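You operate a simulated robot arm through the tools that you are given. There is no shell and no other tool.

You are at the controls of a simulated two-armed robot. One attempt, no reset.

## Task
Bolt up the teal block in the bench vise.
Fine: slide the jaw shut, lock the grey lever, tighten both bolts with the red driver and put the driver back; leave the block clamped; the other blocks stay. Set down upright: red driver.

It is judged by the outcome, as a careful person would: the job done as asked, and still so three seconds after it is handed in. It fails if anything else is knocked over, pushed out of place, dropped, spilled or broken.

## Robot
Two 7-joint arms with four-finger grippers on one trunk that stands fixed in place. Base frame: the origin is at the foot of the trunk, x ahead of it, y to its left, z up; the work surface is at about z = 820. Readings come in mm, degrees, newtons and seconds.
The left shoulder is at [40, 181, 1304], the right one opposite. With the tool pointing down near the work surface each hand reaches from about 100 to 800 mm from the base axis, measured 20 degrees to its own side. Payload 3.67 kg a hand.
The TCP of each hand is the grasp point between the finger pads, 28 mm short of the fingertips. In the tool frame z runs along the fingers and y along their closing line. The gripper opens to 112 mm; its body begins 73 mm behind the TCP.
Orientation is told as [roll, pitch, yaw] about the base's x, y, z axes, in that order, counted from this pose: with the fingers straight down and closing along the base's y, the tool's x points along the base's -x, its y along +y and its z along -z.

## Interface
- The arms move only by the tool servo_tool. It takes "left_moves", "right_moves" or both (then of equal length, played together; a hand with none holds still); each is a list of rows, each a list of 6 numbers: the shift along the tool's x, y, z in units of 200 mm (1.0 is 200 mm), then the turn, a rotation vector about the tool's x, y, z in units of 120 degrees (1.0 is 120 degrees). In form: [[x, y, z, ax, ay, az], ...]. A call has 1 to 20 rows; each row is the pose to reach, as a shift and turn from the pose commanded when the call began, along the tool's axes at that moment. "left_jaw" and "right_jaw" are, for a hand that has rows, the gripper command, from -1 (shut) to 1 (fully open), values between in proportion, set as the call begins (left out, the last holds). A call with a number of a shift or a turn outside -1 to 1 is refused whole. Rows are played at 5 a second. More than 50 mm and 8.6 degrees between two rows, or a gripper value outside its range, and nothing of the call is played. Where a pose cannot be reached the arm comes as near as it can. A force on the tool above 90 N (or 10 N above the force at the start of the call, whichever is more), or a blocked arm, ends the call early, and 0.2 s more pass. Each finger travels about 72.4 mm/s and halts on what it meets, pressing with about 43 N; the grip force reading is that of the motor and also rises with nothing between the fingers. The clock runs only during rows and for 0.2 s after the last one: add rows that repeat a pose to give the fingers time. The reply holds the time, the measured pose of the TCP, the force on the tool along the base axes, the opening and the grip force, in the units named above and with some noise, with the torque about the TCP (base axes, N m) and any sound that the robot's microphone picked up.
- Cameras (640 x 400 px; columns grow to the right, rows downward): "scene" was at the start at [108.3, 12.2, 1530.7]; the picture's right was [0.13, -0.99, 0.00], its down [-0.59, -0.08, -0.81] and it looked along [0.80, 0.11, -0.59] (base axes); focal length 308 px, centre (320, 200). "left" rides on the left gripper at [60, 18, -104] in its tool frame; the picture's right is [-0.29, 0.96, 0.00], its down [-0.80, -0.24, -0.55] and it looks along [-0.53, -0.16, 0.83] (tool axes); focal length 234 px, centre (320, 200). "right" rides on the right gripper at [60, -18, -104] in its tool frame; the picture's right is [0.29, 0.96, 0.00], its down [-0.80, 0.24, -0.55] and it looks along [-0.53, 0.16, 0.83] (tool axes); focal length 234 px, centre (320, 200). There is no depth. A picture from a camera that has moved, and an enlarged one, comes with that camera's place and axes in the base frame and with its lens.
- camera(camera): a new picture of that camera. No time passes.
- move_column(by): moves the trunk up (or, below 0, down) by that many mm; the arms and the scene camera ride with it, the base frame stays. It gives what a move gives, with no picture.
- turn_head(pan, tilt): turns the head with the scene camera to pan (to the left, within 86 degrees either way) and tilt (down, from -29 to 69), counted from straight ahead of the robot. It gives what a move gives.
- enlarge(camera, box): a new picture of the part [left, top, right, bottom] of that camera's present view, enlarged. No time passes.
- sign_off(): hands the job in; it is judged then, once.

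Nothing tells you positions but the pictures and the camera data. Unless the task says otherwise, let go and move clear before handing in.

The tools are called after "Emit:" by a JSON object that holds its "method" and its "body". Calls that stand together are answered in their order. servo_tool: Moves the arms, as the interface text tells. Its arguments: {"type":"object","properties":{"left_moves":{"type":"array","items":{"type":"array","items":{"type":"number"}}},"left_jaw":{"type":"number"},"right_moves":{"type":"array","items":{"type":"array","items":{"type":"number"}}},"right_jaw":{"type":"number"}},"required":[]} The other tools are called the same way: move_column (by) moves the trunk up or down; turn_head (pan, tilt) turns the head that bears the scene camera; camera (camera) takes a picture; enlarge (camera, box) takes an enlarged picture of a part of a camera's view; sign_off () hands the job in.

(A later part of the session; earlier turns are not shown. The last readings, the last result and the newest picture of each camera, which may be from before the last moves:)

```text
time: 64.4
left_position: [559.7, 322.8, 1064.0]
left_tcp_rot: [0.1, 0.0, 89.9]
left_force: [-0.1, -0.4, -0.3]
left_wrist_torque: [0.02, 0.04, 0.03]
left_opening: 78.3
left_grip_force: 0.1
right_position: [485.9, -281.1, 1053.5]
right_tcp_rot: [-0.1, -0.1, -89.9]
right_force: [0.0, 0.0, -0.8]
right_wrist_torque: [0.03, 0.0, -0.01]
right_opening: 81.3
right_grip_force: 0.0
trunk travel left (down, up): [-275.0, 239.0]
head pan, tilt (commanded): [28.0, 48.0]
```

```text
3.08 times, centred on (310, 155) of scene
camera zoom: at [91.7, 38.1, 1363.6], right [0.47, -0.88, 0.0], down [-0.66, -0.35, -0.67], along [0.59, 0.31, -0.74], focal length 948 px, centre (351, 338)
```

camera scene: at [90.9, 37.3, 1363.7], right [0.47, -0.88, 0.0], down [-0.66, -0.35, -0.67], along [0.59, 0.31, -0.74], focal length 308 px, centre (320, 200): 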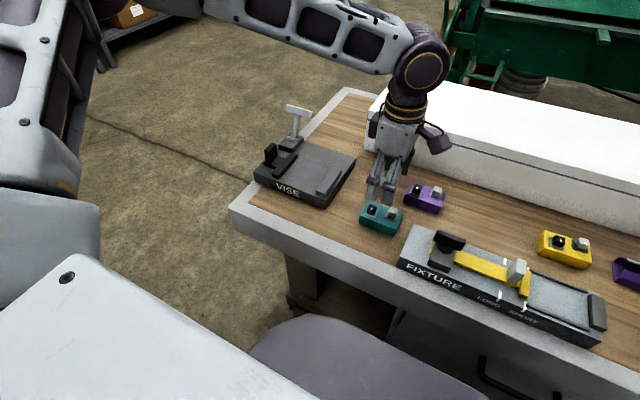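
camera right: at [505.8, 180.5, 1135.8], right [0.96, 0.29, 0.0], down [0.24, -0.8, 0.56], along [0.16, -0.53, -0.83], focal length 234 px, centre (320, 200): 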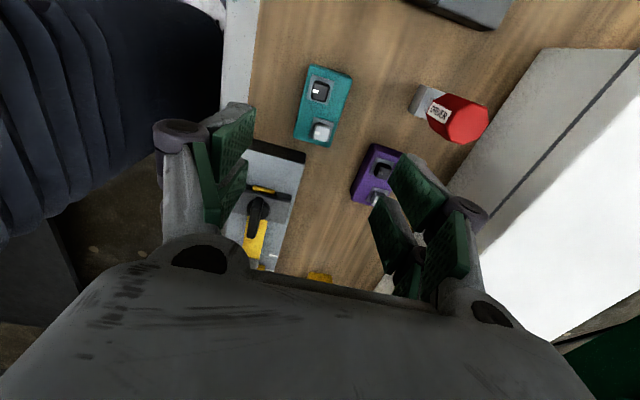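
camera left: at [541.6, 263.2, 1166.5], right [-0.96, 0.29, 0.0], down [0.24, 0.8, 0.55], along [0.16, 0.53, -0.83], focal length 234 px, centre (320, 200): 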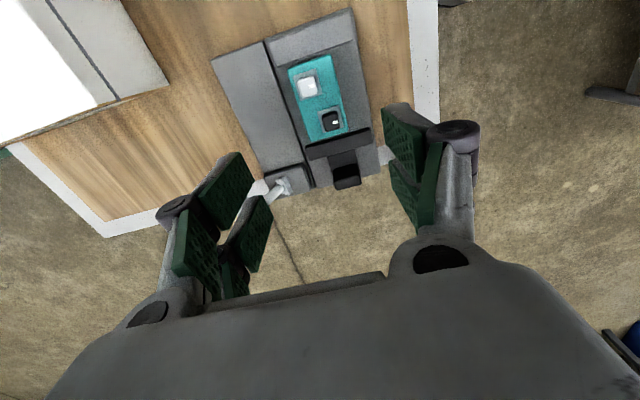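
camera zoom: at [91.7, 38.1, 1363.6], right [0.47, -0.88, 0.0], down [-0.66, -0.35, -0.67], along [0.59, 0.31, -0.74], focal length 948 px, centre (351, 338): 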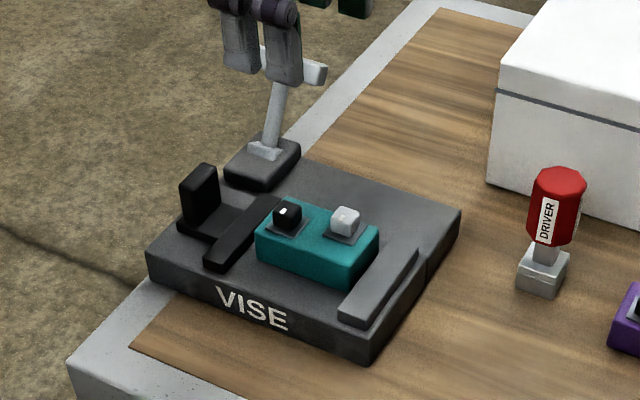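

The block now rests in the vise with about 10 mm free on each side, and the jaw's black knob stands near (549, 410). I close the left fingers and bring the hand to the outside of the knob, ready to push it towards the block.

Emit:
{"method": "servo_tool", "body": {"left_moves": [[-0.15, 0, 0, 0, 0, 0], [-0.3, 0.02, 0, 0, 0, 0], [-0.45, 0.03, 0, 0, 0, 0], [-0.6, 0.04, 0, 0, 0, 0], [-0.75, 0.055, 0, 0, 0, 0], [-0.75, 0.055, 0, 0, 0, 0], [-0.75, 0.055, 0.15, 0, 0, 0], [-0.75, 0.055, 0.3, 0, 0, 0], [-0.75, 0.055, 0.45, 0, 0, 0], [-0.75, 0.055, 0.45, 0, 0, 0]], "left_jaw": -1}}

Emit:
{"method": "camera", "body": {"camera": "left"}}

Emit:
{"method": "enlarge", "body": {"camera": "scene", "box": [220, 70, 380, 220]}}

```text
time: 66.6
left_position: [548.6, 472.7, 971.7]
left_tcp_rot: [-0.2, 0.0, 90.0]
left_force: [-0.8, 0.2, 0.0]
left_wrist_torque: [-0.03, -0.03, 0.01]
left_opening: 0.0
left_grip_force: 35.6
right_position: [484.2, -280.5, 1055.2]
right_tcp_rot: [0.0, -0.2, -89.9]
right_force: [0.5, -0.3, 0.6]
right_wrist_torque: [0.0, -0.03, -0.01]
right_opening: 81.4
right_grip_force: 0.2
trunk travel left (down, up): [-275.0, 239.0]
head pan, tilt (commanded): [28.0, 48.0]
```

```text
taken
camera left: at [530.6, 413.3, 1075.9], right [-0.96, 0.29, 0.0], down [0.24, 0.8, 0.55], along [0.16, 0.53, -0.83], focal length 234 px, centre (320, 200)
```

left: 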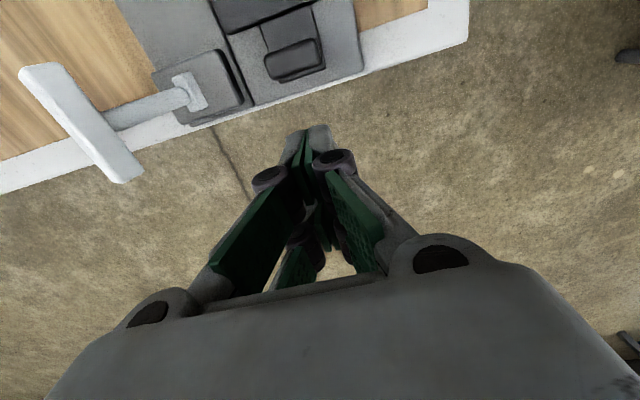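

```text
2.67 times, centred on (300, 145) of scene
camera zoom: at [90.9, 37.7, 1363.7], right [0.47, -0.88, 0.0], down [-0.66, -0.35, -0.67], along [0.59, 0.31, -0.74], focal length 821 px, centre (373, 347)
```

zoom: 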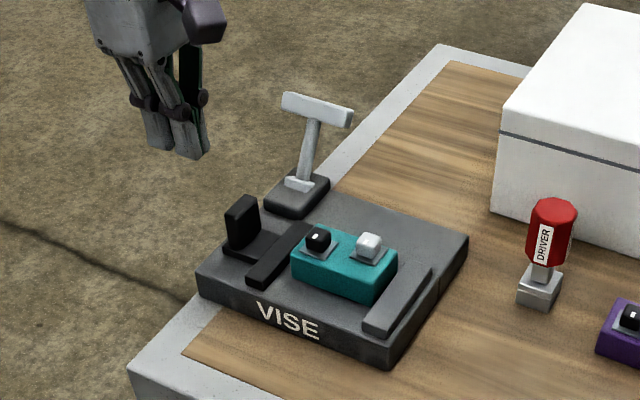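

From here the left camera sees the knob and lever well; I zoom in to place both.

Emit:
{"method": "enlarge", "body": {"camera": "left", "box": [0, 0, 380, 200]}}

Emit:
{"method": "enlarge", "body": {"camera": "scene", "box": [265, 85, 325, 185]}}

```text
1.68 times, centred on (190, 100) of left
camera zoom: at [530.6, 413.3, 1075.9], right [-0.96, 0.29, 0.0], down [0.24, 0.8, 0.55], along [0.16, 0.53, -0.83], focal length 394 px, centre (539, 368)
```

zoom: 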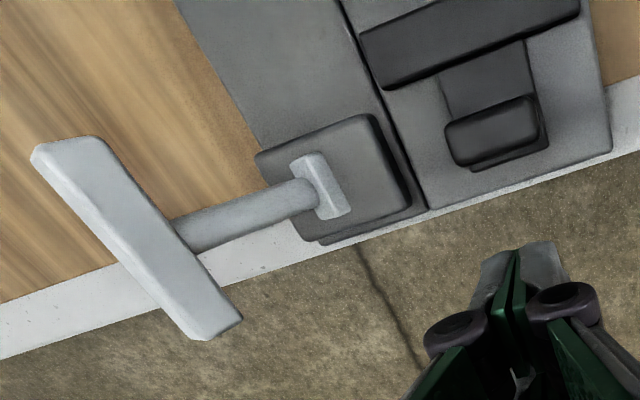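

```text
4.00 times, centred on (295, 135) of scene
camera zoom: at [90.9, 37.7, 1363.7], right [0.47, -0.88, 0.0], down [-0.66, -0.35, -0.67], along [0.59, 0.31, -0.74], focal length 1232 px, centre (420, 460)
```

zoom: 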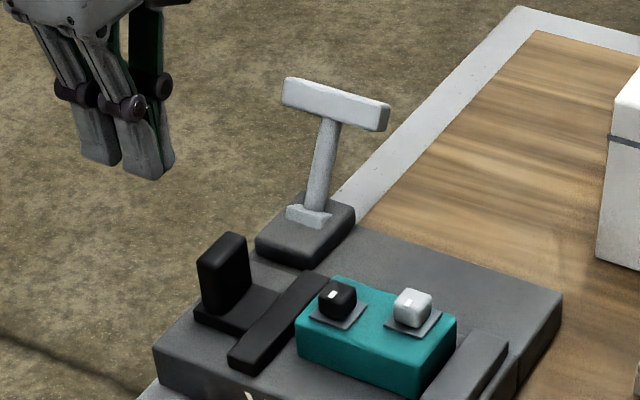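

The knob spans x 530–567 and y 409–423, with its top near z 900. The lever's crossbar sits at (677, 414, 934) over its foot at (643, 415, 866), leaning 27° back. I lower the closed fingers beside the knob's outer face.

Emit:
{"method": "servo_tool", "body": {"left_moves": [[0, 0, 0.15, 0, 0, 0], [0, 0, 0.3, 0, 0, 0], [0, 0, 0.3835, 0, 0, 0], [0.03, 0, 0.3835, 0, 0, 0], [0.06, 0, 0.3835, 0, 0, 0], [0.08, 0, 0.3835, 0, 0, 0], [0.08, 0, 0.3835, 0, 0, 0]]}}

Emit:
{"method": "enlarge", "body": {"camera": "scene", "box": [230, 90, 370, 210]}}

Emit:
{"method": "camera", "body": {"camera": "left"}}

```text
time: 68.2
left_position: [548.0, 454.8, 896.1]
left_tcp_rot: [-0.2, 0.0, 89.9]
left_force: [-0.3, 0.8, 0.1]
left_wrist_torque: [0.0, 0.0, 0.01]
left_opening: 0.0
left_grip_force: 36.1
right_position: [486.7, -281.3, 1054.0]
right_tcp_rot: [-0.1, -0.2, -89.8]
right_force: [0.2, 0.8, 0.4]
right_wrist_torque: [0.01, -0.01, -0.01]
right_opening: 80.7
right_grip_force: 0.1
trunk travel left (down, up): [-275.0, 239.0]
head pan, tilt (commanded): [28.0, 48.0]
```

```text
3.33 times, centred on (300, 150) of scene
camera zoom: at [91.2, 37.7, 1363.7], right [0.47, -0.88, 0.0], down [-0.66, -0.35, -0.67], along [0.59, 0.31, -0.74], focal length 1027 px, centre (387, 367)
```

zoom: 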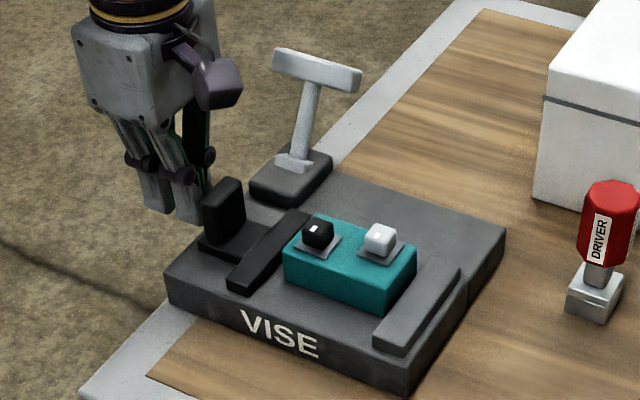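

```text
taken
camera left: at [530.7, 396.2, 1000.1], right [-0.96, 0.29, 0.0], down [0.24, 0.8, 0.55], along [0.16, 0.53, -0.83], focal length 234 px, centre (320, 200)
```

left: 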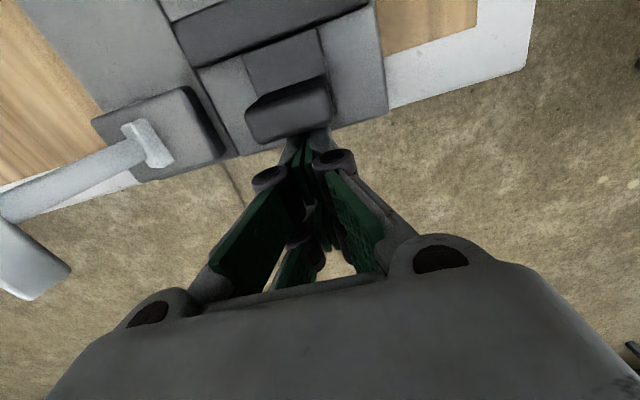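

The fingers are right next to the knob. I push it slowly towards the block.

Emit:
{"method": "servo_tool", "body": {"left_moves": [[0.02, 0, 0, 0, 0, 0], [0.04, 0, 0, 0, 0, 0], [0.06, 0, 0, 0, 0, 0], [0.08, 0, 0, 0, 0, 0], [0.08, 0, 0, 0, 0, 0]]}}

Emit:
{"method": "enlarge", "body": {"camera": "scene", "box": [230, 90, 370, 210]}}

```text
time: 69.4
left_position: [548.5, 439.9, 896.9]
left_tcp_rot: [-0.1, 0.1, 90.0]
left_force: [0.9, 1.6, -0.3]
left_wrist_torque: [-0.02, -0.02, 0.02]
left_opening: 0.0
left_grip_force: 35.5
right_position: [486.6, -281.5, 1054.5]
right_tcp_rot: [0.0, -0.1, -89.9]
right_force: [0.1, 0.5, 0.3]
right_wrist_torque: [-0.01, 0.04, -0.02]
right_opening: 81.3
right_grip_force: 0.1
trunk travel left (down, up): [-275.0, 239.0]
head pan, tilt (commanded): [28.0, 48.0]
```

```text
3.33 times, centred on (300, 150) of scene
camera zoom: at [91.2, 37.9, 1363.7], right [0.47, -0.88, 0.0], down [-0.66, -0.35, -0.67], along [0.59, 0.31, -0.74], focal length 1027 px, centre (387, 367)
```

zoom: 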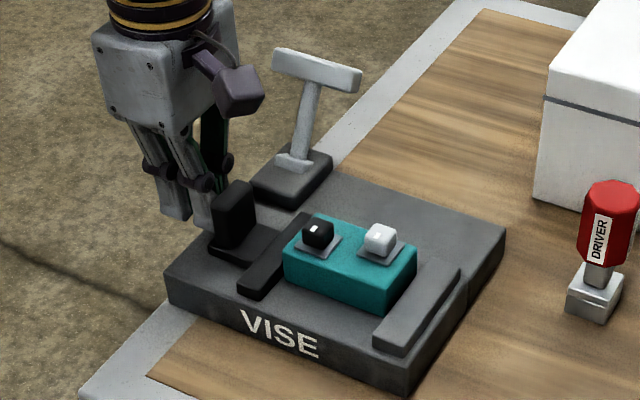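

The jaw slides freely. I keep pushing.

Emit:
{"method": "servo_tool", "body": {"left_moves": [[0.02, 0, 0, 0, 0, 0], [0.04, 0, 0, 0, 0, 0], [0.06, 0, 0, 0, 0, 0], [0.06, 0, 0, 0, 0, 0]]}}

Emit:
{"method": "enlarge", "body": {"camera": "scene", "box": [230, 90, 370, 210]}}

```text
time: 70.4
left_position: [548.3, 435.4, 896.3]
left_tcp_rot: [-0.2, -0.2, 90.1]
left_force: [-4.1, 49.8, 17.3]
left_wrist_torque: [0.18, 0.59, -0.15]
left_opening: 5.9
left_grip_force: 35.5
right_position: [485.0, -277.3, 1056.3]
right_tcp_rot: [-0.1, -0.4, -89.9]
right_force: [0.9, -0.3, -0.1]
right_wrist_torque: [-0.03, 0.02, 0.03]
right_opening: 81.2
right_grip_force: 0.0
trunk travel left (down, up): [-275.0, 239.0]
head pan, tilt (commanded): [28.0, 48.0]
```

```text
3.33 times, centred on (300, 150) of scene
camera zoom: at [89.3, 43.6, 1363.8], right [0.47, -0.88, 0.0], down [-0.65, -0.35, -0.67], along [0.59, 0.31, -0.74], focal length 1027 px, centre (387, 367)
```

zoom: 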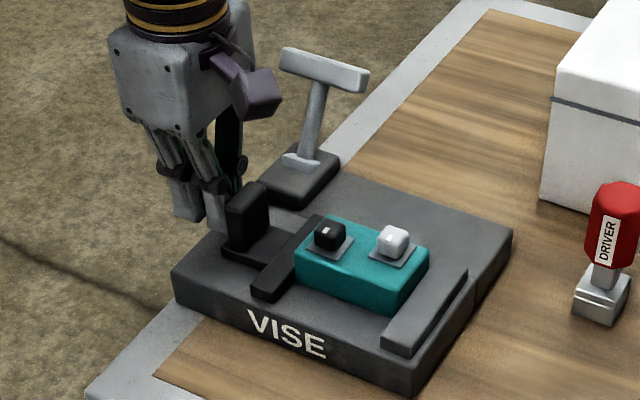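

The push now meets 50 N with the jaw against the block. I check from the hand camera whether the block touches the fixed jaw.

Emit:
{"method": "camera", "body": {"camera": "left"}}

Emit:
{"method": "enlarge", "body": {"camera": "scene", "box": [285, 140, 355, 205]}}

Emit:
{"method": "enlarge", "body": {"camera": "left", "box": [140, 0, 400, 160]}}

```text
taken
camera left: at [530.5, 374.9, 999.4], right [-0.96, 0.29, 0.0], down [0.24, 0.8, 0.56], along [0.16, 0.53, -0.83], focal length 234 px, centre (320, 200)
```

left: 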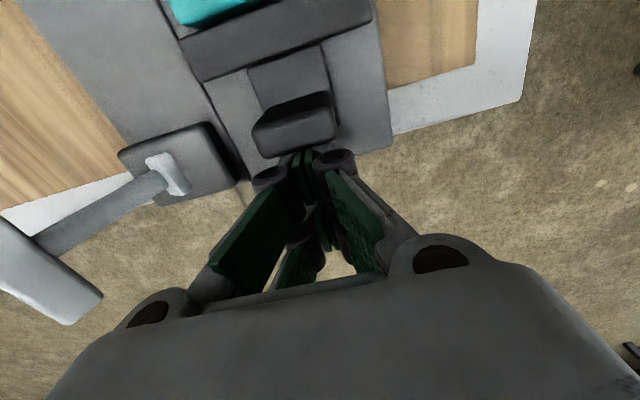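

```text
6.15 times, centred on (320, 172) of scene
camera zoom: at [89.3, 43.6, 1363.8], right [0.47, -0.88, 0.0], down [-0.65, -0.35, -0.67], along [0.59, 0.31, -0.74], focal length 1896 px, centre (320, 369)
```

zoom: 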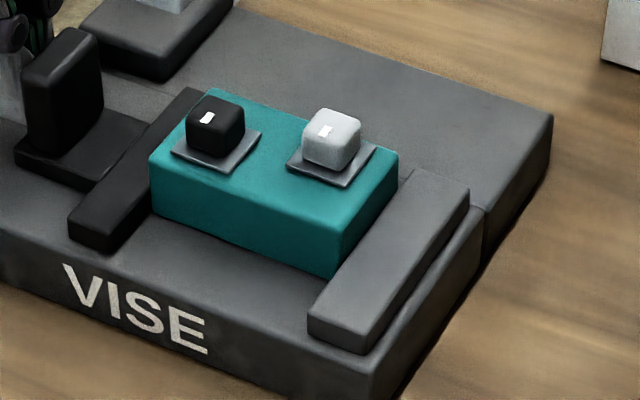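

```text
2.46 times, centred on (270, 80) of left
camera zoom: at [530.5, 374.9, 999.4], right [-0.96, 0.29, 0.0], down [0.24, 0.8, 0.56], along [0.16, 0.53, -0.83], focal length 576 px, centre (443, 495)
```

zoom: 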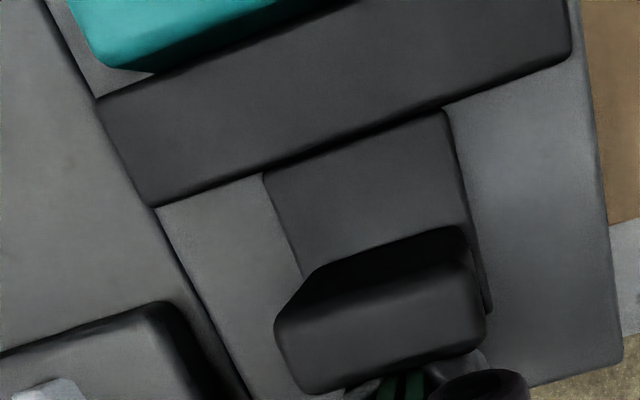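

By the pictures the jaw touches the block and the block is at or within a few mm of the fixed jaw. I back the hand off and look from above to be sure.

Emit:
{"method": "servo_tool", "body": {"left_moves": [[-0.05, 0, 0, 0, 0, 0], [-0.12, 0, 0, 0, 0, 0], [-0.12, 0, -0.2, 0, 0, 0], [-0.12, 0, -0.4, 0, 0, 0], [-0.12, 0, -0.6, 0, 0, 0], [0.08, 0, -0.75, 0, 0, 0], [0.28, 0, -0.8, 0, 0, 0], [0.48, 0, -0.8, 0, 0, 0], [0.68, 0, -0.8, 0, 0, 0], [0.68, 0, -0.8, 0, 0, 0]]}}

Emit:
{"method": "camera", "body": {"camera": "left"}}

Emit:
{"method": "enlarge", "body": {"camera": "scene", "box": [255, 110, 365, 205]}}

```text
time: 72.6
left_position: [548.0, 293.0, 1055.8]
left_tcp_rot: [-0.1, 0.0, 90.0]
left_force: [0.1, -0.3, -0.6]
left_wrist_torque: [-0.06, 0.02, 0.0]
left_opening: 0.0
left_grip_force: 35.4
right_position: [485.0, -280.1, 1054.8]
right_tcp_rot: [0.0, -0.2, -89.9]
right_force: [0.3, 0.7, 0.3]
right_wrist_torque: [-0.01, -0.03, 0.02]
right_opening: 81.1
right_grip_force: 0.0
trunk travel left (down, up): [-275.0, 239.0]
head pan, tilt (commanded): [28.0, 48.0]
```

```text
taken
camera left: at [529.2, 233.7, 1160.0], right [-0.96, 0.29, 0.0], down [0.24, 0.8, 0.55], along [0.16, 0.53, -0.83], focal length 234 px, centre (320, 200)
```

left: 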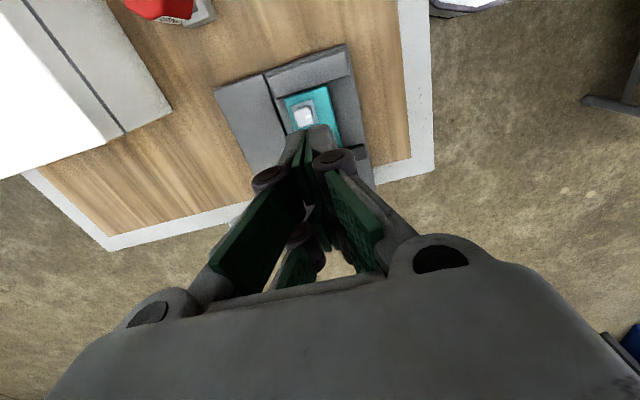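

```text
4.21 times, centred on (310, 158) of scene
camera zoom: at [91.0, 38.9, 1363.7], right [0.47, -0.88, 0.0], down [-0.66, -0.35, -0.67], along [0.59, 0.31, -0.74], focal length 1297 px, centre (362, 379)
```

zoom: 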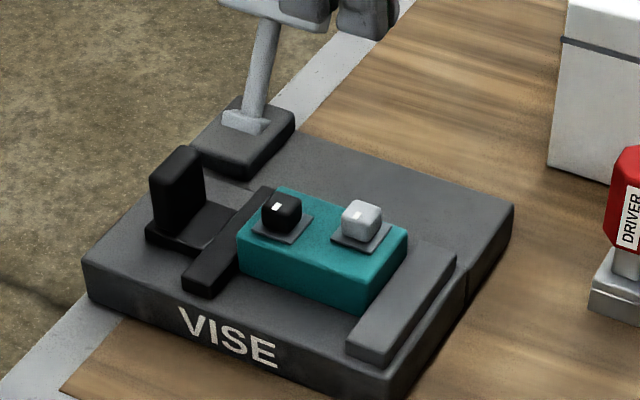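

Emit:
{"method": "enlarge", "body": {"camera": "left", "box": [240, 35, 380, 155]}}

Emit:
{"method": "enlarge", "body": {"camera": "scene", "box": [325, 155, 370, 200]}}

```text
3.33 times, centred on (310, 95) of left
camera zoom: at [529.2, 233.7, 1160.0], right [-0.96, 0.29, 0.0], down [0.24, 0.8, 0.55], along [0.16, 0.53, -0.83], focal length 781 px, centre (353, 550)
```

zoom: 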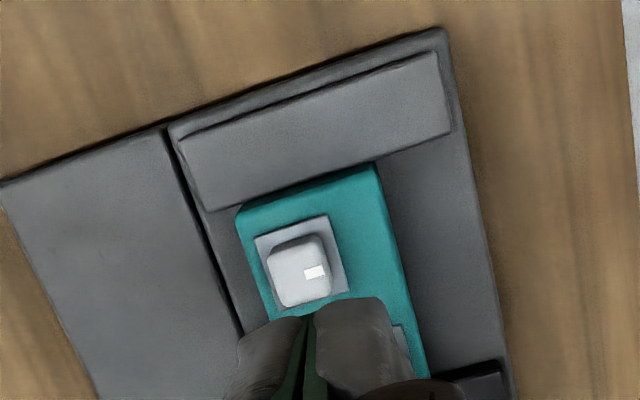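

```text
8.89 times, centred on (348, 178) of scene
camera zoom: at [91.0, 38.9, 1363.7], right [0.47, -0.88, 0.0], down [-0.66, -0.35, -0.67], along [0.59, 0.31, -0.74], focal length 2738 px, centre (76, 400)
```

zoom: 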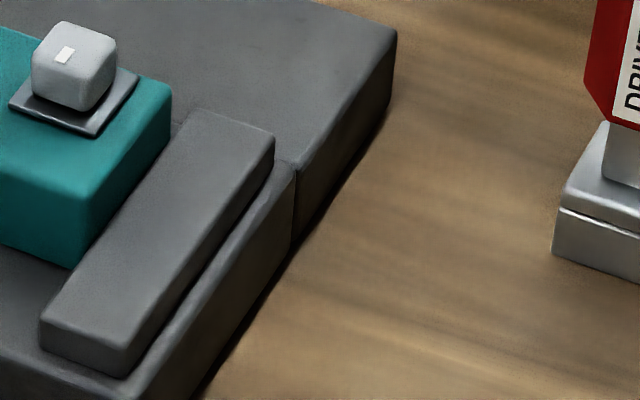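

From above, the block's end sits right against the fixed jaw, so the block is clamped. Next is the lever: I open the fingers to about 60 mm and hover them over its crossbar, to pull it towards the robot.

Emit:
{"method": "servo_tool", "body": {"left_moves": [[-0.1, -0.1, 0, 0, 0, 0], [-0.2, -0.2, 0, 0, 0, 0], [-0.3, -0.3, 0, 0, 0, 0], [-0.4, -0.4, 0, 0, 0, 0], [-0.5, -0.5, 0, 0, 0, 0], [-0.605, -0.57, 0, 0, 0, 0], [-0.605, -0.57, 0, 0, 0, 0]], "left_jaw": 0.07}}

Emit:
{"method": "camera", "body": {"camera": "left"}}

Emit:
{"method": "enlarge", "body": {"camera": "scene", "box": [240, 40, 370, 200]}}

```text
time: 74.2
left_position: [662.8, 413.1, 1057.6]
left_tcp_rot: [0.0, 0.0, 90.0]
left_force: [0.1, -0.5, 0.7]
left_wrist_torque: [0.01, 0.01, -0.03]
left_opening: 60.1
left_grip_force: 0.0
right_position: [485.5, -281.8, 1055.5]
right_tcp_rot: [0.1, -0.1, -89.9]
right_force: [0.2, 0.7, 0.2]
right_wrist_torque: [0.02, 0.0, 0.0]
right_opening: 81.2
right_grip_force: 0.0
trunk travel left (down, up): [-275.0, 239.0]
head pan, tilt (commanded): [28.0, 48.0]
```

```text
taken
camera left: at [644.9, 353.6, 1161.1], right [-0.96, 0.29, 0.0], down [0.24, 0.8, 0.55], along [0.16, 0.53, -0.83], focal length 234 px, centre (320, 200)
```

left: 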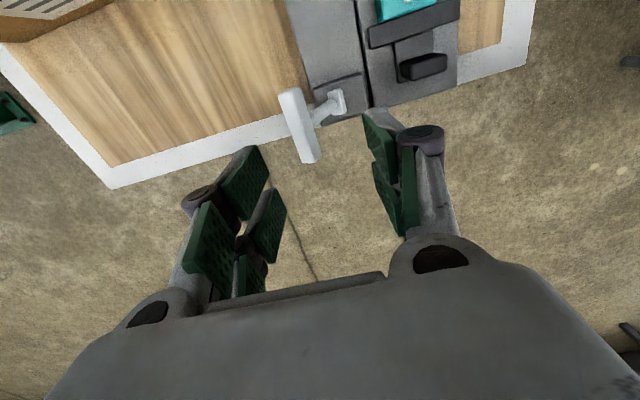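

```text
2.50 times, centred on (305, 120) of scene
camera zoom: at [90.9, 37.4, 1363.7], right [0.47, -0.88, 0.0], down [-0.66, -0.35, -0.67], along [0.59, 0.31, -0.74], focal length 770 px, centre (358, 400)
```

zoom: 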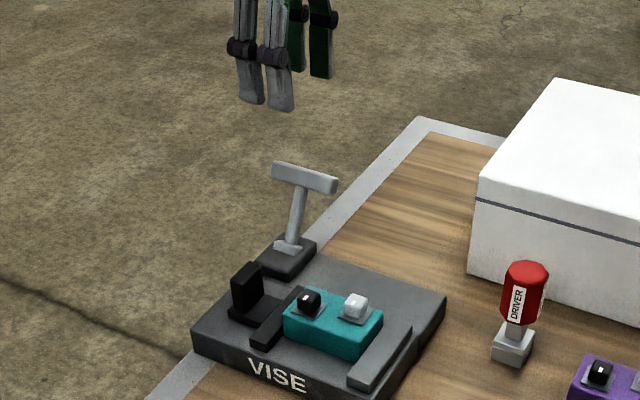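

The crossbar is at about x 680. I shift the hand 6 mm further out so the fingers straddle it, then lower.

Emit:
{"method": "servo_tool", "body": {"left_moves": [[0, -0.03, 0.1, 0, 0, 0], [0, -0.03, 0.25, 0, 0, 0], [0, -0.03, 0.4, 0, 0, 0], [0, -0.03, 0.5, 0, 0, 0], [0, -0.03, 0.535, 0, 0, 0], [0, -0.03, 0.535, 0, 0, 0]]}}

Emit:
{"method": "camera", "body": {"camera": "left"}}

Emit:
{"method": "enlarge", "body": {"camera": "scene", "box": [260, 50, 350, 170]}}

```text
time: 75.6
left_position: [668.4, 413.6, 949.3]
left_tcp_rot: [-0.1, -0.1, 90.1]
left_force: [1.2, 0.6, 0.2]
left_wrist_torque: [-0.01, 0.02, 0.0]
left_opening: 59.7
left_grip_force: 0.0
right_position: [486.3, -281.8, 1053.9]
right_tcp_rot: [-0.2, 0.0, -89.9]
right_force: [-0.4, -0.3, 0.0]
right_wrist_torque: [0.01, 0.03, 0.02]
right_opening: 81.2
right_grip_force: 0.1
trunk travel left (down, up): [-275.0, 239.0]
head pan, tilt (commanded): [28.0, 48.0]
```

```text
taken
camera left: at [650.7, 353.4, 1053.1], right [-0.96, 0.29, 0.0], down [0.24, 0.8, 0.55], along [0.16, 0.53, -0.83], focal length 234 px, centre (320, 200)
```

left: 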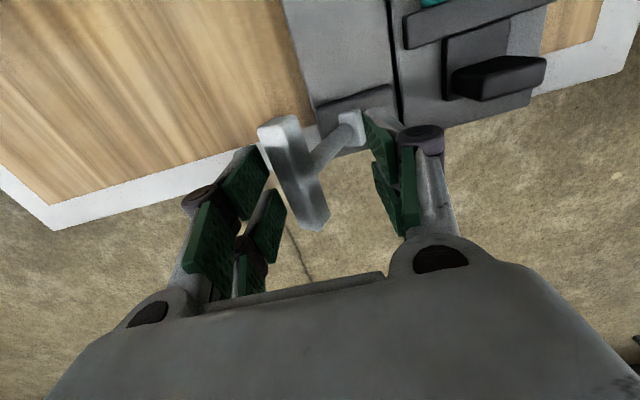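

```text
3.33 times, centred on (305, 110) of scene
camera zoom: at [91.4, 37.7, 1363.7], right [0.47, -0.88, 0.0], down [-0.66, -0.35, -0.67], along [0.59, 0.31, -0.74], focal length 1027 px, centre (370, 500)
```

zoom: 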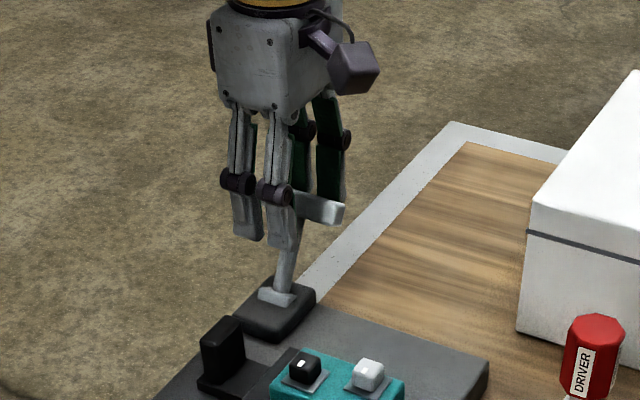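

The crossbar is between the fingers. I lower 6 mm more and pull gently towards -x, watching the force.

Emit:
{"method": "servo_tool", "body": {"left_moves": [[0, 0, 0.03, 0, 0, 0], [0, 0.03, 0.03, 0, 0, 0], [0, 0.06, 0.03, 0, 0, 0], [0, 0.09, 0.03, 0, 0, 0], [0, 0.12, 0.03, 0, 0, 0], [0, 0.15, 0.03, 0, 0, 0], [0, 0.15, 0.03, 0, 0, 0]]}}

Emit:
{"method": "camera", "body": {"camera": "left"}}

Emit:
{"method": "enlarge", "body": {"camera": "scene", "box": [260, 50, 350, 170]}}

```text
time: 77.2
left_position: [638.1, 413.7, 942.8]
left_tcp_rot: [0.0, 0.0, 90.0]
left_force: [0.1, -0.4, 0.6]
left_wrist_torque: [0.0, 0.01, 0.05]
left_opening: 60.5
left_grip_force: 0.7
right_position: [485.6, -280.5, 1055.8]
right_tcp_rot: [0.0, -0.1, -90.0]
right_force: [-0.2, 0.1, -0.1]
right_wrist_torque: [0.0, 0.01, 0.0]
right_opening: 81.3
right_grip_force: 0.0
trunk travel left (down, up): [-275.0, 239.0]
head pan, tilt (commanded): [28.0, 48.0]
```

```text
taken
camera left: at [620.3, 354.0, 1046.5], right [-0.96, 0.29, 0.0], down [0.24, 0.8, 0.55], along [0.16, 0.53, -0.83], focal length 234 px, centre (320, 200)
```

left: 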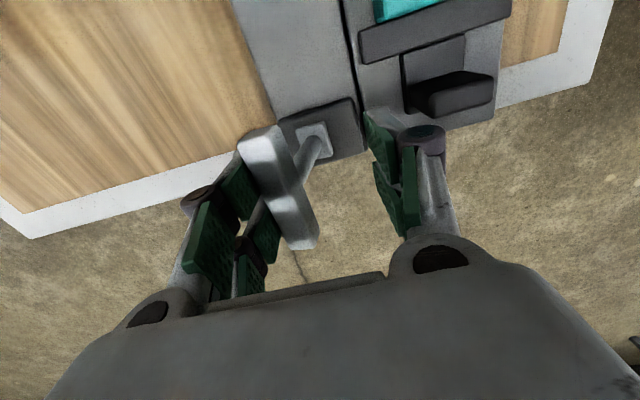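

```text
3.33 times, centred on (305, 110) of scene
camera zoom: at [91.4, 37.7, 1363.6], right [0.47, -0.88, 0.0], down [-0.66, -0.35, -0.67], along [0.59, 0.31, -0.74], focal length 1027 px, centre (370, 500)
```

zoom: 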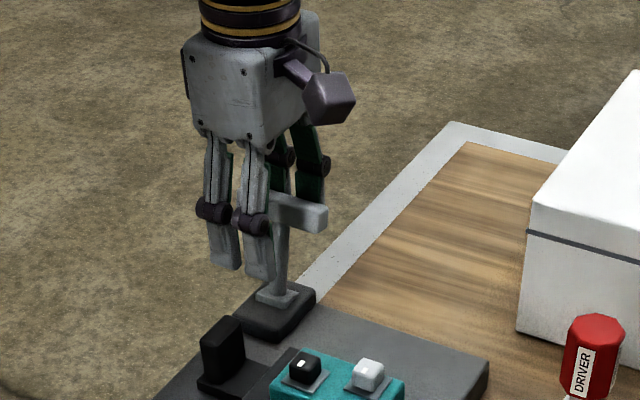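

The lever swings towards the robot with almost no force. I keep pulling it along its arc.

Emit:
{"method": "servo_tool", "body": {"left_moves": [[0, 0.04, -0.015, 0, 0, 0], [0, 0.08, -0.02, 0, 0, 0], [0, 0.12, -0.025, 0, 0, 0], [0, 0.16, -0.025, 0, 0, 0], [0, 0.2, -0.025, 0, 0, 0], [0, 0.25, -0.02, 0, 0, 0], [0, 0.25, -0.02, 0, 0, 0]]}}

Emit:
{"method": "camera", "body": {"camera": "left"}}

Emit:
{"method": "enlarge", "body": {"camera": "scene", "box": [240, 60, 350, 190]}}

```text
time: 78.8
left_position: [588.1, 413.4, 946.3]
left_tcp_rot: [0.1, 0.1, 90.0]
left_force: [0.9, 0.4, -0.7]
left_wrist_torque: [0.02, 0.01, 0.03]
left_opening: 59.7
left_grip_force: 0.0
right_position: [486.0, -279.8, 1054.0]
right_tcp_rot: [-0.1, -0.1, -89.9]
right_force: [0.6, 0.1, -0.3]
right_wrist_torque: [0.0, -0.04, 0.03]
right_opening: 81.2
right_grip_force: 0.1
trunk travel left (down, up): [-275.0, 239.0]
head pan, tilt (commanded): [28.0, 48.0]
```

```text
taken
camera left: at [570.5, 353.4, 1050.6], right [-0.96, 0.29, 0.0], down [0.24, 0.8, 0.55], along [0.16, 0.53, -0.83], focal length 234 px, centre (320, 200)
```

left: 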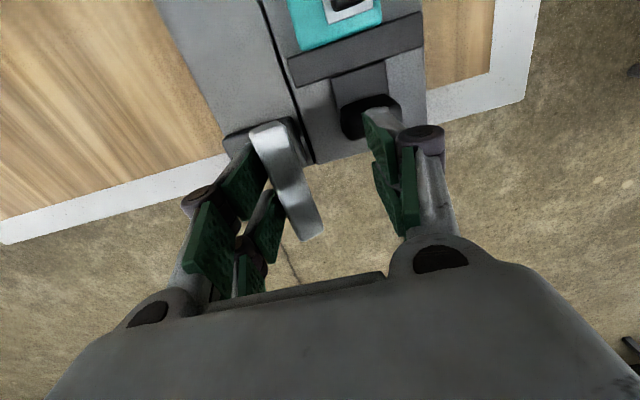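

```text
3.08 times, centred on (295, 125) of scene
camera zoom: at [91.4, 37.6, 1363.7], right [0.47, -0.88, 0.0], down [-0.66, -0.35, -0.67], along [0.59, 0.31, -0.74], focal length 948 px, centre (397, 431)
```

zoom: 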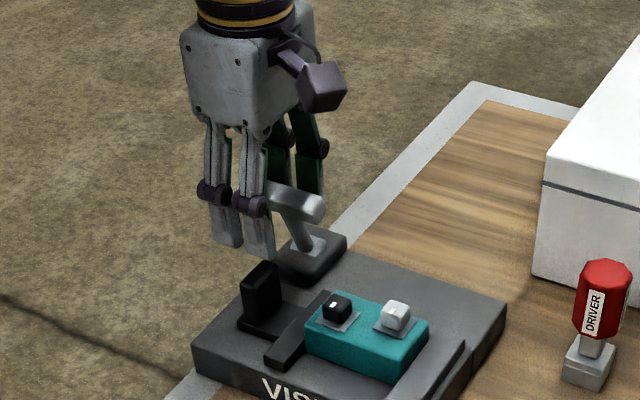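

The lever follows at about -25° now. I continue down the arc and watch for a stop or a click.

Emit:
{"method": "servo_tool", "body": {"left_moves": [[0, 0.03, 0.005, 0, 0, 0], [0, 0.06, 0.015, 0, 0, 0], [0, 0.09, 0.03, 0, 0, 0], [0, 0.115, 0.05, 0, 0, 0], [0, 0.115, 0.05, 0, 0, 0]]}}

Emit:
{"method": "camera", "body": {"camera": "left"}}

Emit:
{"method": "enlarge", "body": {"camera": "scene", "box": [240, 60, 350, 190]}}

```text
time: 80.0
left_position: [569.6, 412.8, 938.2]
left_tcp_rot: [-0.5, 0.0, 89.9]
left_force: [27.0, 4.7, 17.9]
left_wrist_torque: [0.03, -1.21, 0.17]
left_opening: 78.4
left_grip_force: 17.0
right_position: [487.6, -281.6, 1054.1]
right_tcp_rot: [-0.1, -0.1, -90.0]
right_force: [-0.6, -0.4, -0.5]
right_wrist_torque: [0.01, 0.0, 0.02]
right_opening: 81.2
right_grip_force: 0.1
trunk travel left (down, up): [-275.0, 239.0]
head pan, tilt (commanded): [28.0, 48.0]
```

```text
taken
camera left: at [551.0, 353.0, 1042.4], right [-0.96, 0.29, -0.01], down [0.24, 0.8, 0.56], along [0.17, 0.53, -0.83], focal length 234 px, centre (320, 200)
```

left: 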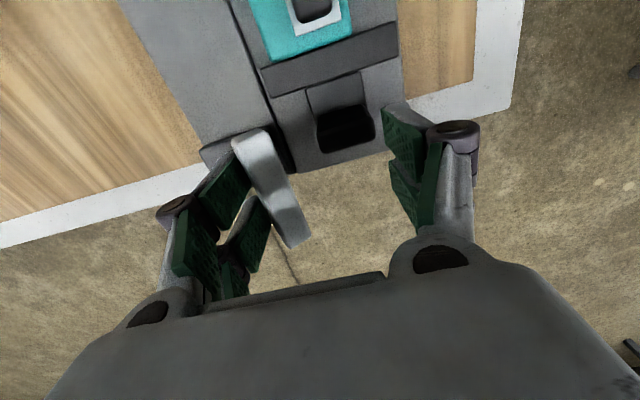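

```text
3.08 times, centred on (295, 125) of scene
camera zoom: at [93.2, 37.1, 1363.7], right [0.47, -0.88, 0.0], down [-0.66, -0.35, -0.67], along [0.59, 0.31, -0.74], focal length 948 px, centre (397, 431)
```

zoom: 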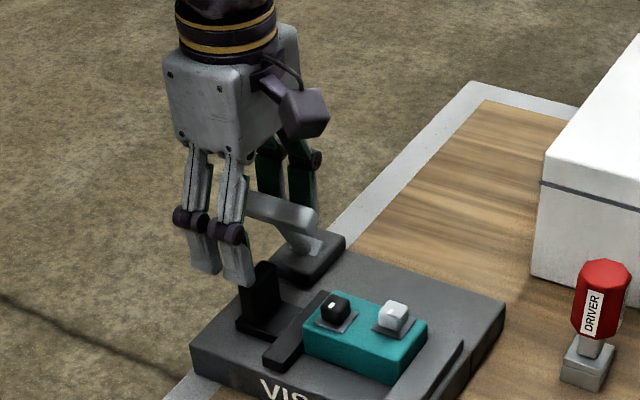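

The lever resists at about -33° and the fingers are being spread, so it may be at its stop. I look closely at its angle.

Emit:
{"method": "enlarge", "body": {"camera": "scene", "box": [270, 100, 320, 165]}}

Emit:
{"method": "enlarge", "body": {"camera": "left", "box": [160, 60, 400, 270]}}

```text
6.15 times, centred on (295, 132) of scene
camera zoom: at [93.2, 37.1, 1363.7], right [0.47, -0.88, 0.0], down [-0.66, -0.35, -0.67], along [0.59, 0.31, -0.74], focal length 1896 px, centre (474, 615)
```

zoom: 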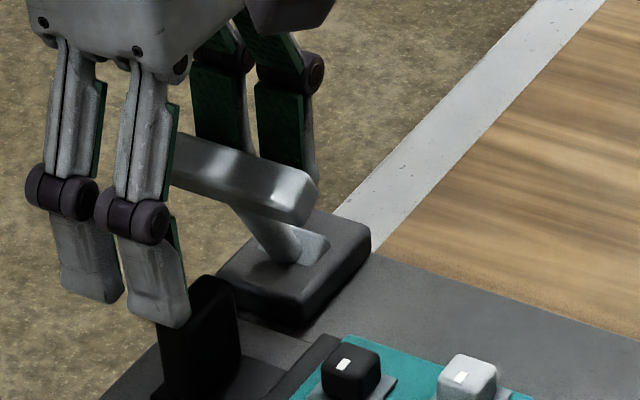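

```text
1.90 times, centred on (280, 165) of left
camera zoom: at [551.0, 353.0, 1042.4], right [-0.96, 0.29, -0.01], down [0.24, 0.8, 0.56], along [0.17, 0.53, -0.83], focal length 446 px, centre (396, 267)
```

zoom: 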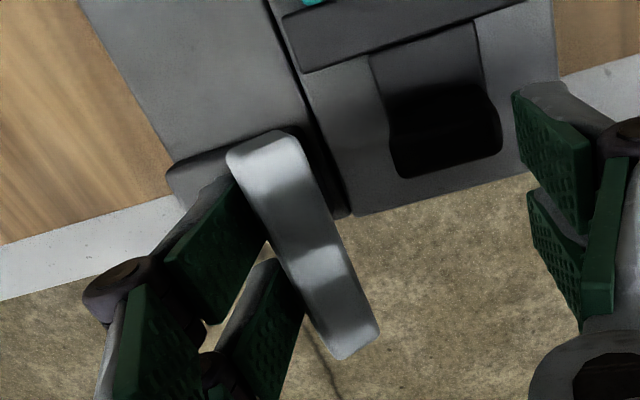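

It looks like about -35°, after roughly 60° of swing. I press a little more to see whether this is the end stop.

Emit:
{"method": "servo_tool", "body": {"left_moves": [[0, 0.015, 0.005, 0, 0, 0], [0, 0.03, 0.01, 0, 0, 0], [0, 0.045, 0.015, 0, 0, 0], [0, 0.045, 0.015, 0, 0, 0]], "left_jaw": -0.2}}

Emit:
{"method": "enlarge", "body": {"camera": "scene", "box": [270, 100, 320, 165]}}

Emit:
{"method": "camera", "body": {"camera": "left"}}

```text
time: 81.0
left_position: [567.4, 412.1, 935.8]
left_tcp_rot: [-1.1, 0.3, 90.2]
left_force: [60.5, 4.2, 18.0]
left_wrist_torque: [0.42, -1.62, -0.28]
left_opening: 82.3
left_grip_force: 35.4
right_position: [489.5, -281.6, 1051.9]
right_tcp_rot: [-0.2, -0.2, -89.9]
right_force: [0.4, 0.2, -0.9]
right_wrist_torque: [0.03, 0.02, -0.01]
right_opening: 81.0
right_grip_force: 0.1
trunk travel left (down, up): [-275.0, 239.0]
head pan, tilt (commanded): [28.0, 48.0]
```

```text
6.15 times, centred on (295, 132) of scene
camera zoom: at [97.5, 36.9, 1363.3], right [0.47, -0.88, 0.0], down [-0.66, -0.35, -0.67], along [0.59, 0.31, -0.75], focal length 1896 px, centre (474, 615)
```

zoom: 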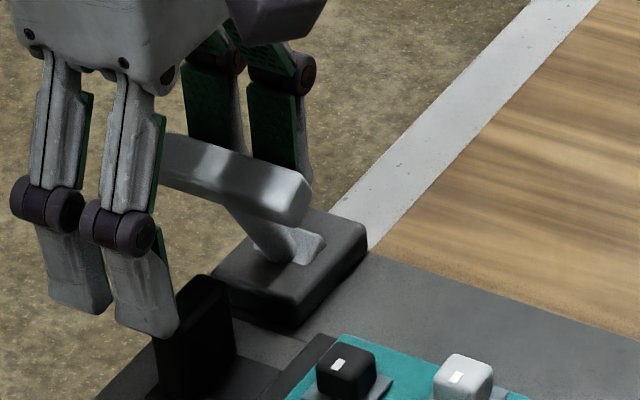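

```text
taken
camera left: at [547.2, 353.5, 1040.3], right [-0.96, 0.29, -0.02], down [0.23, 0.8, 0.56], along [0.17, 0.53, -0.83], focal length 234 px, centre (320, 200)
```

left: 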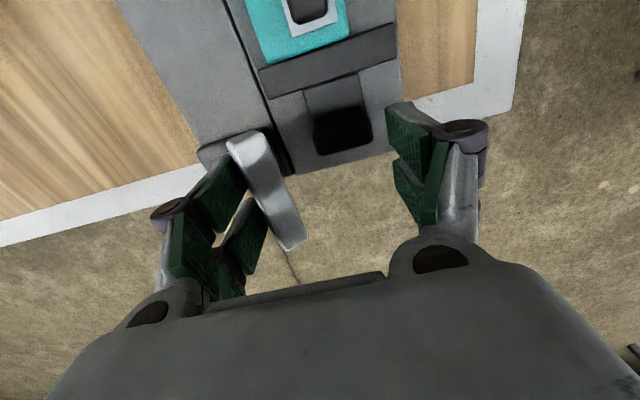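

The lever stays put under 60 N, so it is at its end stop, swung over by about 60°. I back the fingers off it, then rise and check that lever and jaw stay where they are.

Emit:
{"method": "servo_tool", "body": {"left_moves": [[0, -0.05, 0, 0, 0, 0], [0, -0.1, 0, 0, 0, 0], [0, -0.15, 0, 0, 0, 0], [0, -0.15, 0, 0, 0, 0], [0, -0.15, -0.2, 0, 0, 0], [0, -0.15, -0.4, 0, 0, 0], [0, -0.15, -0.6, 0, 0, 0], [0, -0.15, -0.6, 0, 0, 0]], "left_jaw": 0.3}}

Emit:
{"method": "camera", "body": {"camera": "left"}}

Emit:
{"method": "enlarge", "body": {"camera": "scene", "box": [240, 80, 370, 205]}}

```text
time: 82.8
left_position: [586.8, 413.2, 1055.0]
left_tcp_rot: [0.0, 0.1, 90.0]
left_force: [-0.2, 0.1, 0.0]
left_wrist_torque: [-0.02, 0.02, 0.01]
left_opening: 72.5
left_grip_force: 0.1
right_position: [484.9, -280.5, 1055.6]
right_tcp_rot: [-0.1, -0.1, -89.9]
right_force: [0.1, 0.2, 0.6]
right_wrist_torque: [0.0, 0.01, 0.04]
right_opening: 81.1
right_grip_force: 0.2
trunk travel left (down, up): [-275.0, 239.0]
head pan, tilt (commanded): [28.0, 48.0]
```

```text
taken
camera left: at [569.0, 353.4, 1157.8], right [-0.96, 0.29, 0.0], down [0.24, 0.8, 0.55], along [0.16, 0.53, -0.83], focal length 234 px, centre (320, 200)
```

left: 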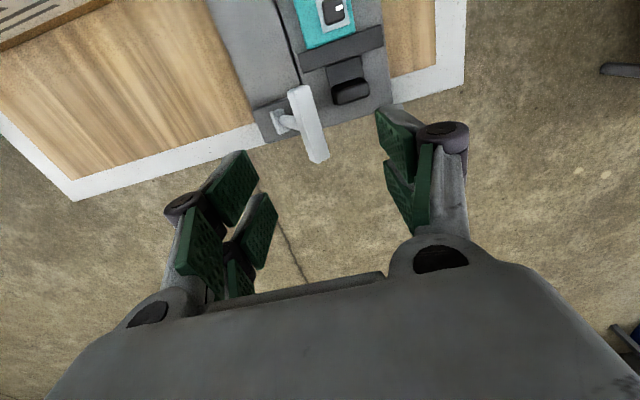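

```text
3.20 times, centred on (305, 142) of scene
camera zoom: at [91.8, 38.0, 1363.6], right [0.47, -0.88, 0.0], down [-0.66, -0.35, -0.67], along [0.59, 0.31, -0.74], focal length 986 px, centre (368, 384)
```

zoom: 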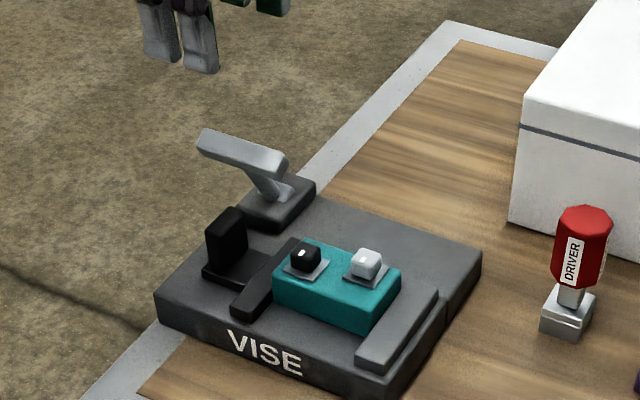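

The lever stays at its stop, leaning towards the robot, and the jaw and block haven't moved. Next is the driver, which is close to the left arm's inner limit. I raise both hands and lower the trunk, which improves that reach.

Emit:
{"method": "servo_tool", "body": {"left_moves": [[0, 0.1, -0.2, 0, 0, 0], [0, 0.1, -0.4, 0, 0, 0], [0, 0.1, -0.6, 0, 0, 0], [0, 0.1, -0.6, 0, 0, 0]], "right_moves": [[0, 0, -0.2, 0, 0, 0], [0, 0, -0.4, 0, 0, 0], [0, 0, -0.6, 0, 0, 0], [0, 0, -0.6, 0, 0, 0]]}}

Emit:
{"method": "move_column", "body": {"by": -120}}

Emit:
{"method": "camera", "body": {"camera": "scene"}}

```text
time: 83.8
left_position: [564.6, 413.3, 1173.1]
left_tcp_rot: [0.0, -0.1, 90.0]
left_force: [-1.0, -0.8, 0.0]
left_wrist_torque: [0.05, 0.03, -0.05]
left_opening: 73.0
left_grip_force: 0.1
right_position: [485.8, -279.1, 1173.7]
right_tcp_rot: [-0.1, -0.1, -90.0]
right_force: [0.2, -0.5, 0.1]
right_wrist_torque: [-0.01, 0.02, 0.0]
right_opening: 81.1
right_grip_force: 0.0
trunk travel left (down, up): [-275.0, 239.0]
head pan, tilt (commanded): [28.0, 48.0]
```

```text
time: 85.3
left_position: [564.9, 413.4, 1054.5]
left_tcp_rot: [0.0, 0.0, 89.9]
left_force: [-0.2, 0.2, -0.1]
left_wrist_torque: [-0.02, -0.02, 0.03]
left_opening: 72.7
left_grip_force: 0.2
right_position: [485.3, -280.9, 1054.0]
right_tcp_rot: [-0.1, -0.1, -90.0]
right_force: [0.6, -0.4, -0.2]
right_wrist_torque: [0.0, -0.02, 0.02]
right_opening: 81.4
right_grip_force: 0.1
trunk travel left (down, up): [-155.0, 359.0]
head pan, tilt (commanded): [28.0, 48.0]
```

```text
taken
camera scene: at [91.1, 37.7, 1244.0], right [0.47, -0.88, 0.0], down [-0.66, -0.35, -0.67], along [0.59, 0.31, -0.74], focal length 308 px, centre (320, 200)
```

scene: 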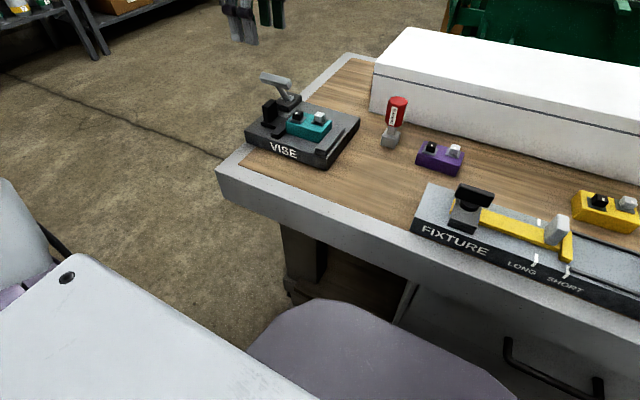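

The trunk is down. I raise the camera's gaze a little and move the left hand towards the driver, staying well above it.

Emit:
{"method": "turn_head", "body": {"pan": 24, "tilt": 42}}

Emit:
{"method": "servo_tool", "body": {"left_moves": [[0.1, -0.06, 0, 0, 0, 0], [0.22, -0.12, 0, 0, 0, 0], [0.33, -0.19, 0, 0, 0, 0], [0.44, -0.25, 0, 0, 0, 0], [0.55, -0.31, 0, 0, 0, 0], [0.665, -0.375, 0, 0, 0, 0]]}}

Emit:
{"method": "servo_tool", "body": {"left_moves": [[0.12, -0.01, 0, 0, 0, 0], [0.24, -0.02, 0, 0, 0, -0.01], [0.36, -0.03, 0, 0, 0, -0.02], [0.48, -0.05, 0, 0, 0, -0.025], [0.595, -0.06, 0, 0, 0, -0.025], [0.595, -0.06, 0, 0, 0, -0.025]]}}

Emit:
{"method": "camera", "body": {"camera": "left"}}

Emit:
{"method": "camera", "body": {"camera": "scene"}}

```text
time: 86.0
left_position: [565.8, 413.5, 1053.9]
left_tcp_rot: [0.0, 0.0, 90.0]
left_force: [-0.5, -0.1, -0.1]
left_wrist_torque: [-0.01, 0.01, -0.01]
left_opening: 72.8
left_grip_force: 0.0
right_position: [486.3, -280.5, 1054.0]
right_tcp_rot: [-0.1, -0.1, -90.0]
right_force: [-0.2, -1.1, 0.1]
right_wrist_torque: [0.01, 0.03, 0.0]
right_opening: 81.2
right_grip_force: 0.1
trunk travel left (down, up): [-155.0, 359.0]
head pan, tilt (commanded): [24.0, 42.0]
```

```text
time: 87.4
left_position: [641.5, 279.2, 1054.9]
left_tcp_rot: [-0.1, -0.1, 90.1]
left_force: [-0.6, -0.2, -0.5]
left_wrist_torque: [0.0, 0.01, 0.02]
left_opening: 73.0
left_grip_force: 0.0
right_position: [486.9, -281.0, 1053.5]
right_tcp_rot: [-0.1, -0.1, -89.9]
right_force: [0.9, 0.2, -0.1]
right_wrist_torque: [0.02, 0.01, 0.06]
right_opening: 81.4
right_grip_force: 0.1
trunk travel left (down, up): [-155.0, 359.0]
head pan, tilt (commanded): [24.0, 42.0]
```

```text
time: 88.8
left_position: [631.6, 185.9, 1046.9]
left_tcp_rot: [-0.1, 0.1, 93.0]
left_force: [0.1, 1.1, 0.1]
left_wrist_torque: [-0.01, -0.05, -0.02]
left_opening: 72.5
left_grip_force: 0.0
left hand out of reach, approached as far as the arm can: row 4, 5, 6
right_position: [486.0, -281.1, 1054.4]
right_tcp_rot: [0.0, 0.0, -90.0]
right_force: [-0.5, 0.0, -1.1]
right_wrist_torque: [0.01, -0.02, 0.0]
right_opening: 81.3
right_grip_force: 0.1
trunk travel left (down, up): [-155.0, 359.0]
head pan, tilt (commanded): [24.0, 42.0]
```

```text
taken
camera left: at [616.3, 125.4, 1150.5], right [-0.97, 0.24, 0.0], down [0.2, 0.81, 0.55], along [0.13, 0.54, -0.83], focal length 234 px, centre (320, 200)
```

left: 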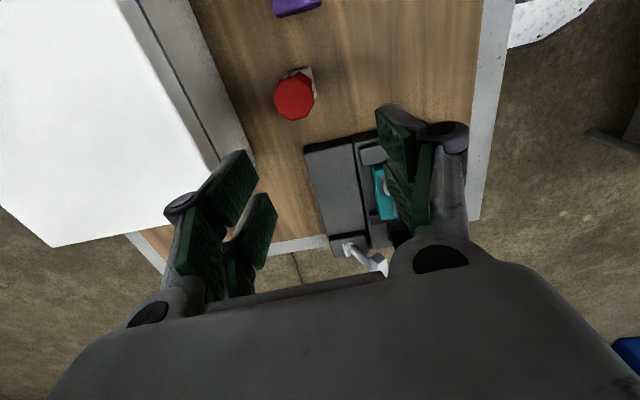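

```text
taken
camera scene: at [97.9, 34.5, 1252.5], right [0.41, -0.91, 0.0], down [-0.61, -0.27, -0.74], along [0.68, 0.3, -0.67], focal length 308 px, centre (320, 200)
```

scene: 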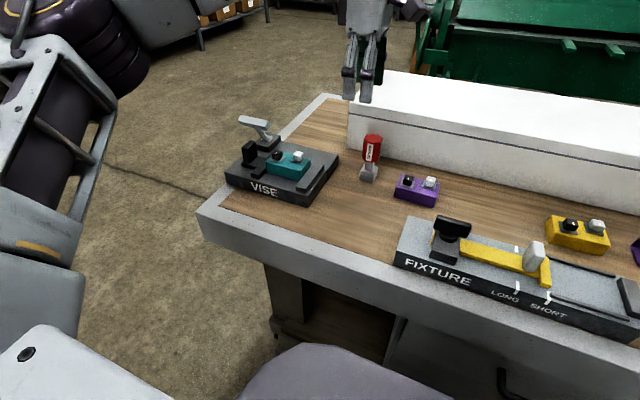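

The left hand stops at (632, 186), about 30 mm short of the driver, while the right arm has more inward reach. I look at both arms' postures to see what differs.

Emit:
{"method": "turn_head", "body": {"pan": 60, "tilt": 10}}

Emit:
{"method": "camera", "body": {"camera": "scene"}}

Emit:
{"method": "turn_head", "body": {"pan": -50, "tilt": 10}}

Emit:
{"method": "camera", "body": {"camera": "scene"}}

```text
time: 89.8
left_position: [630.0, 185.6, 1045.9]
left_tcp_rot: [-0.1, 0.1, 93.0]
left_force: [-1.0, 0.5, -0.2]
left_wrist_torque: [0.0, -0.02, -0.02]
left_opening: 72.9
left_grip_force: 0.1
right_position: [485.7, -280.9, 1053.3]
right_tcp_rot: [-0.1, 0.0, -89.8]
right_force: [0.1, -0.6, -0.1]
right_wrist_torque: [-0.01, 0.04, -0.02]
right_opening: 81.2
right_grip_force: 0.1
trunk travel left (down, up): [-155.0, 359.0]
head pan, tilt (commanded): [60.0, 10.0]
```

```text
taken
camera scene: at [68.2, 81.1, 1303.0], right [0.87, -0.5, 0.0], down [-0.09, -0.15, -0.98], along [0.49, 0.85, -0.17], focal length 308 px, centre (320, 200)
```

scene: 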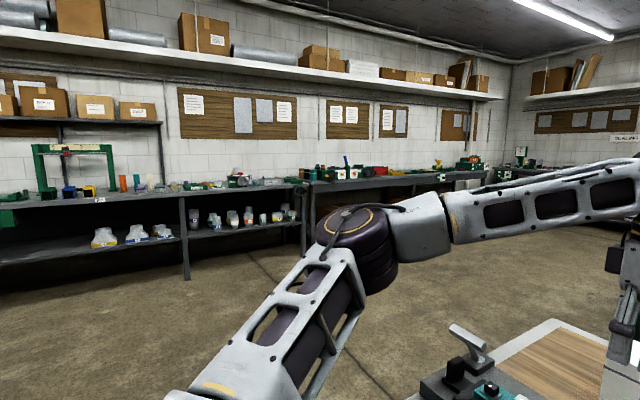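

```text
time: 91.7
left_position: [630.9, 185.9, 1047.1]
left_tcp_rot: [-0.1, 0.0, 93.0]
left_force: [-0.6, 0.4, 0.5]
left_wrist_torque: [-0.02, -0.02, -0.03]
left_opening: 72.7
left_grip_force: 0.0
right_position: [485.4, -280.7, 1053.1]
right_tcp_rot: [-0.1, -0.2, -89.9]
right_force: [-0.3, 0.0, -0.5]
right_wrist_torque: [-0.04, 0.02, -0.01]
right_opening: 81.1
right_grip_force: 0.1
trunk travel left (down, up): [-155.0, 359.0]
head pan, tilt (commanded): [-50.0, 10.0]
```

```text
taken
camera scene: at [81.5, -70.5, 1303.1], right [-0.77, -0.64, 0.0], down [-0.11, 0.13, -0.98], along [0.63, -0.75, -0.17], focal length 308 px, centre (320, 200)
```

scene: 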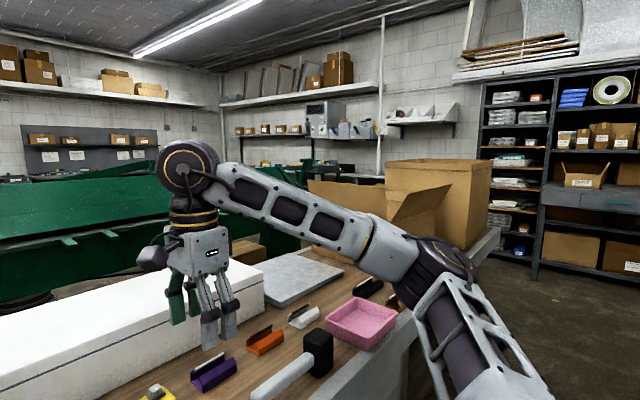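

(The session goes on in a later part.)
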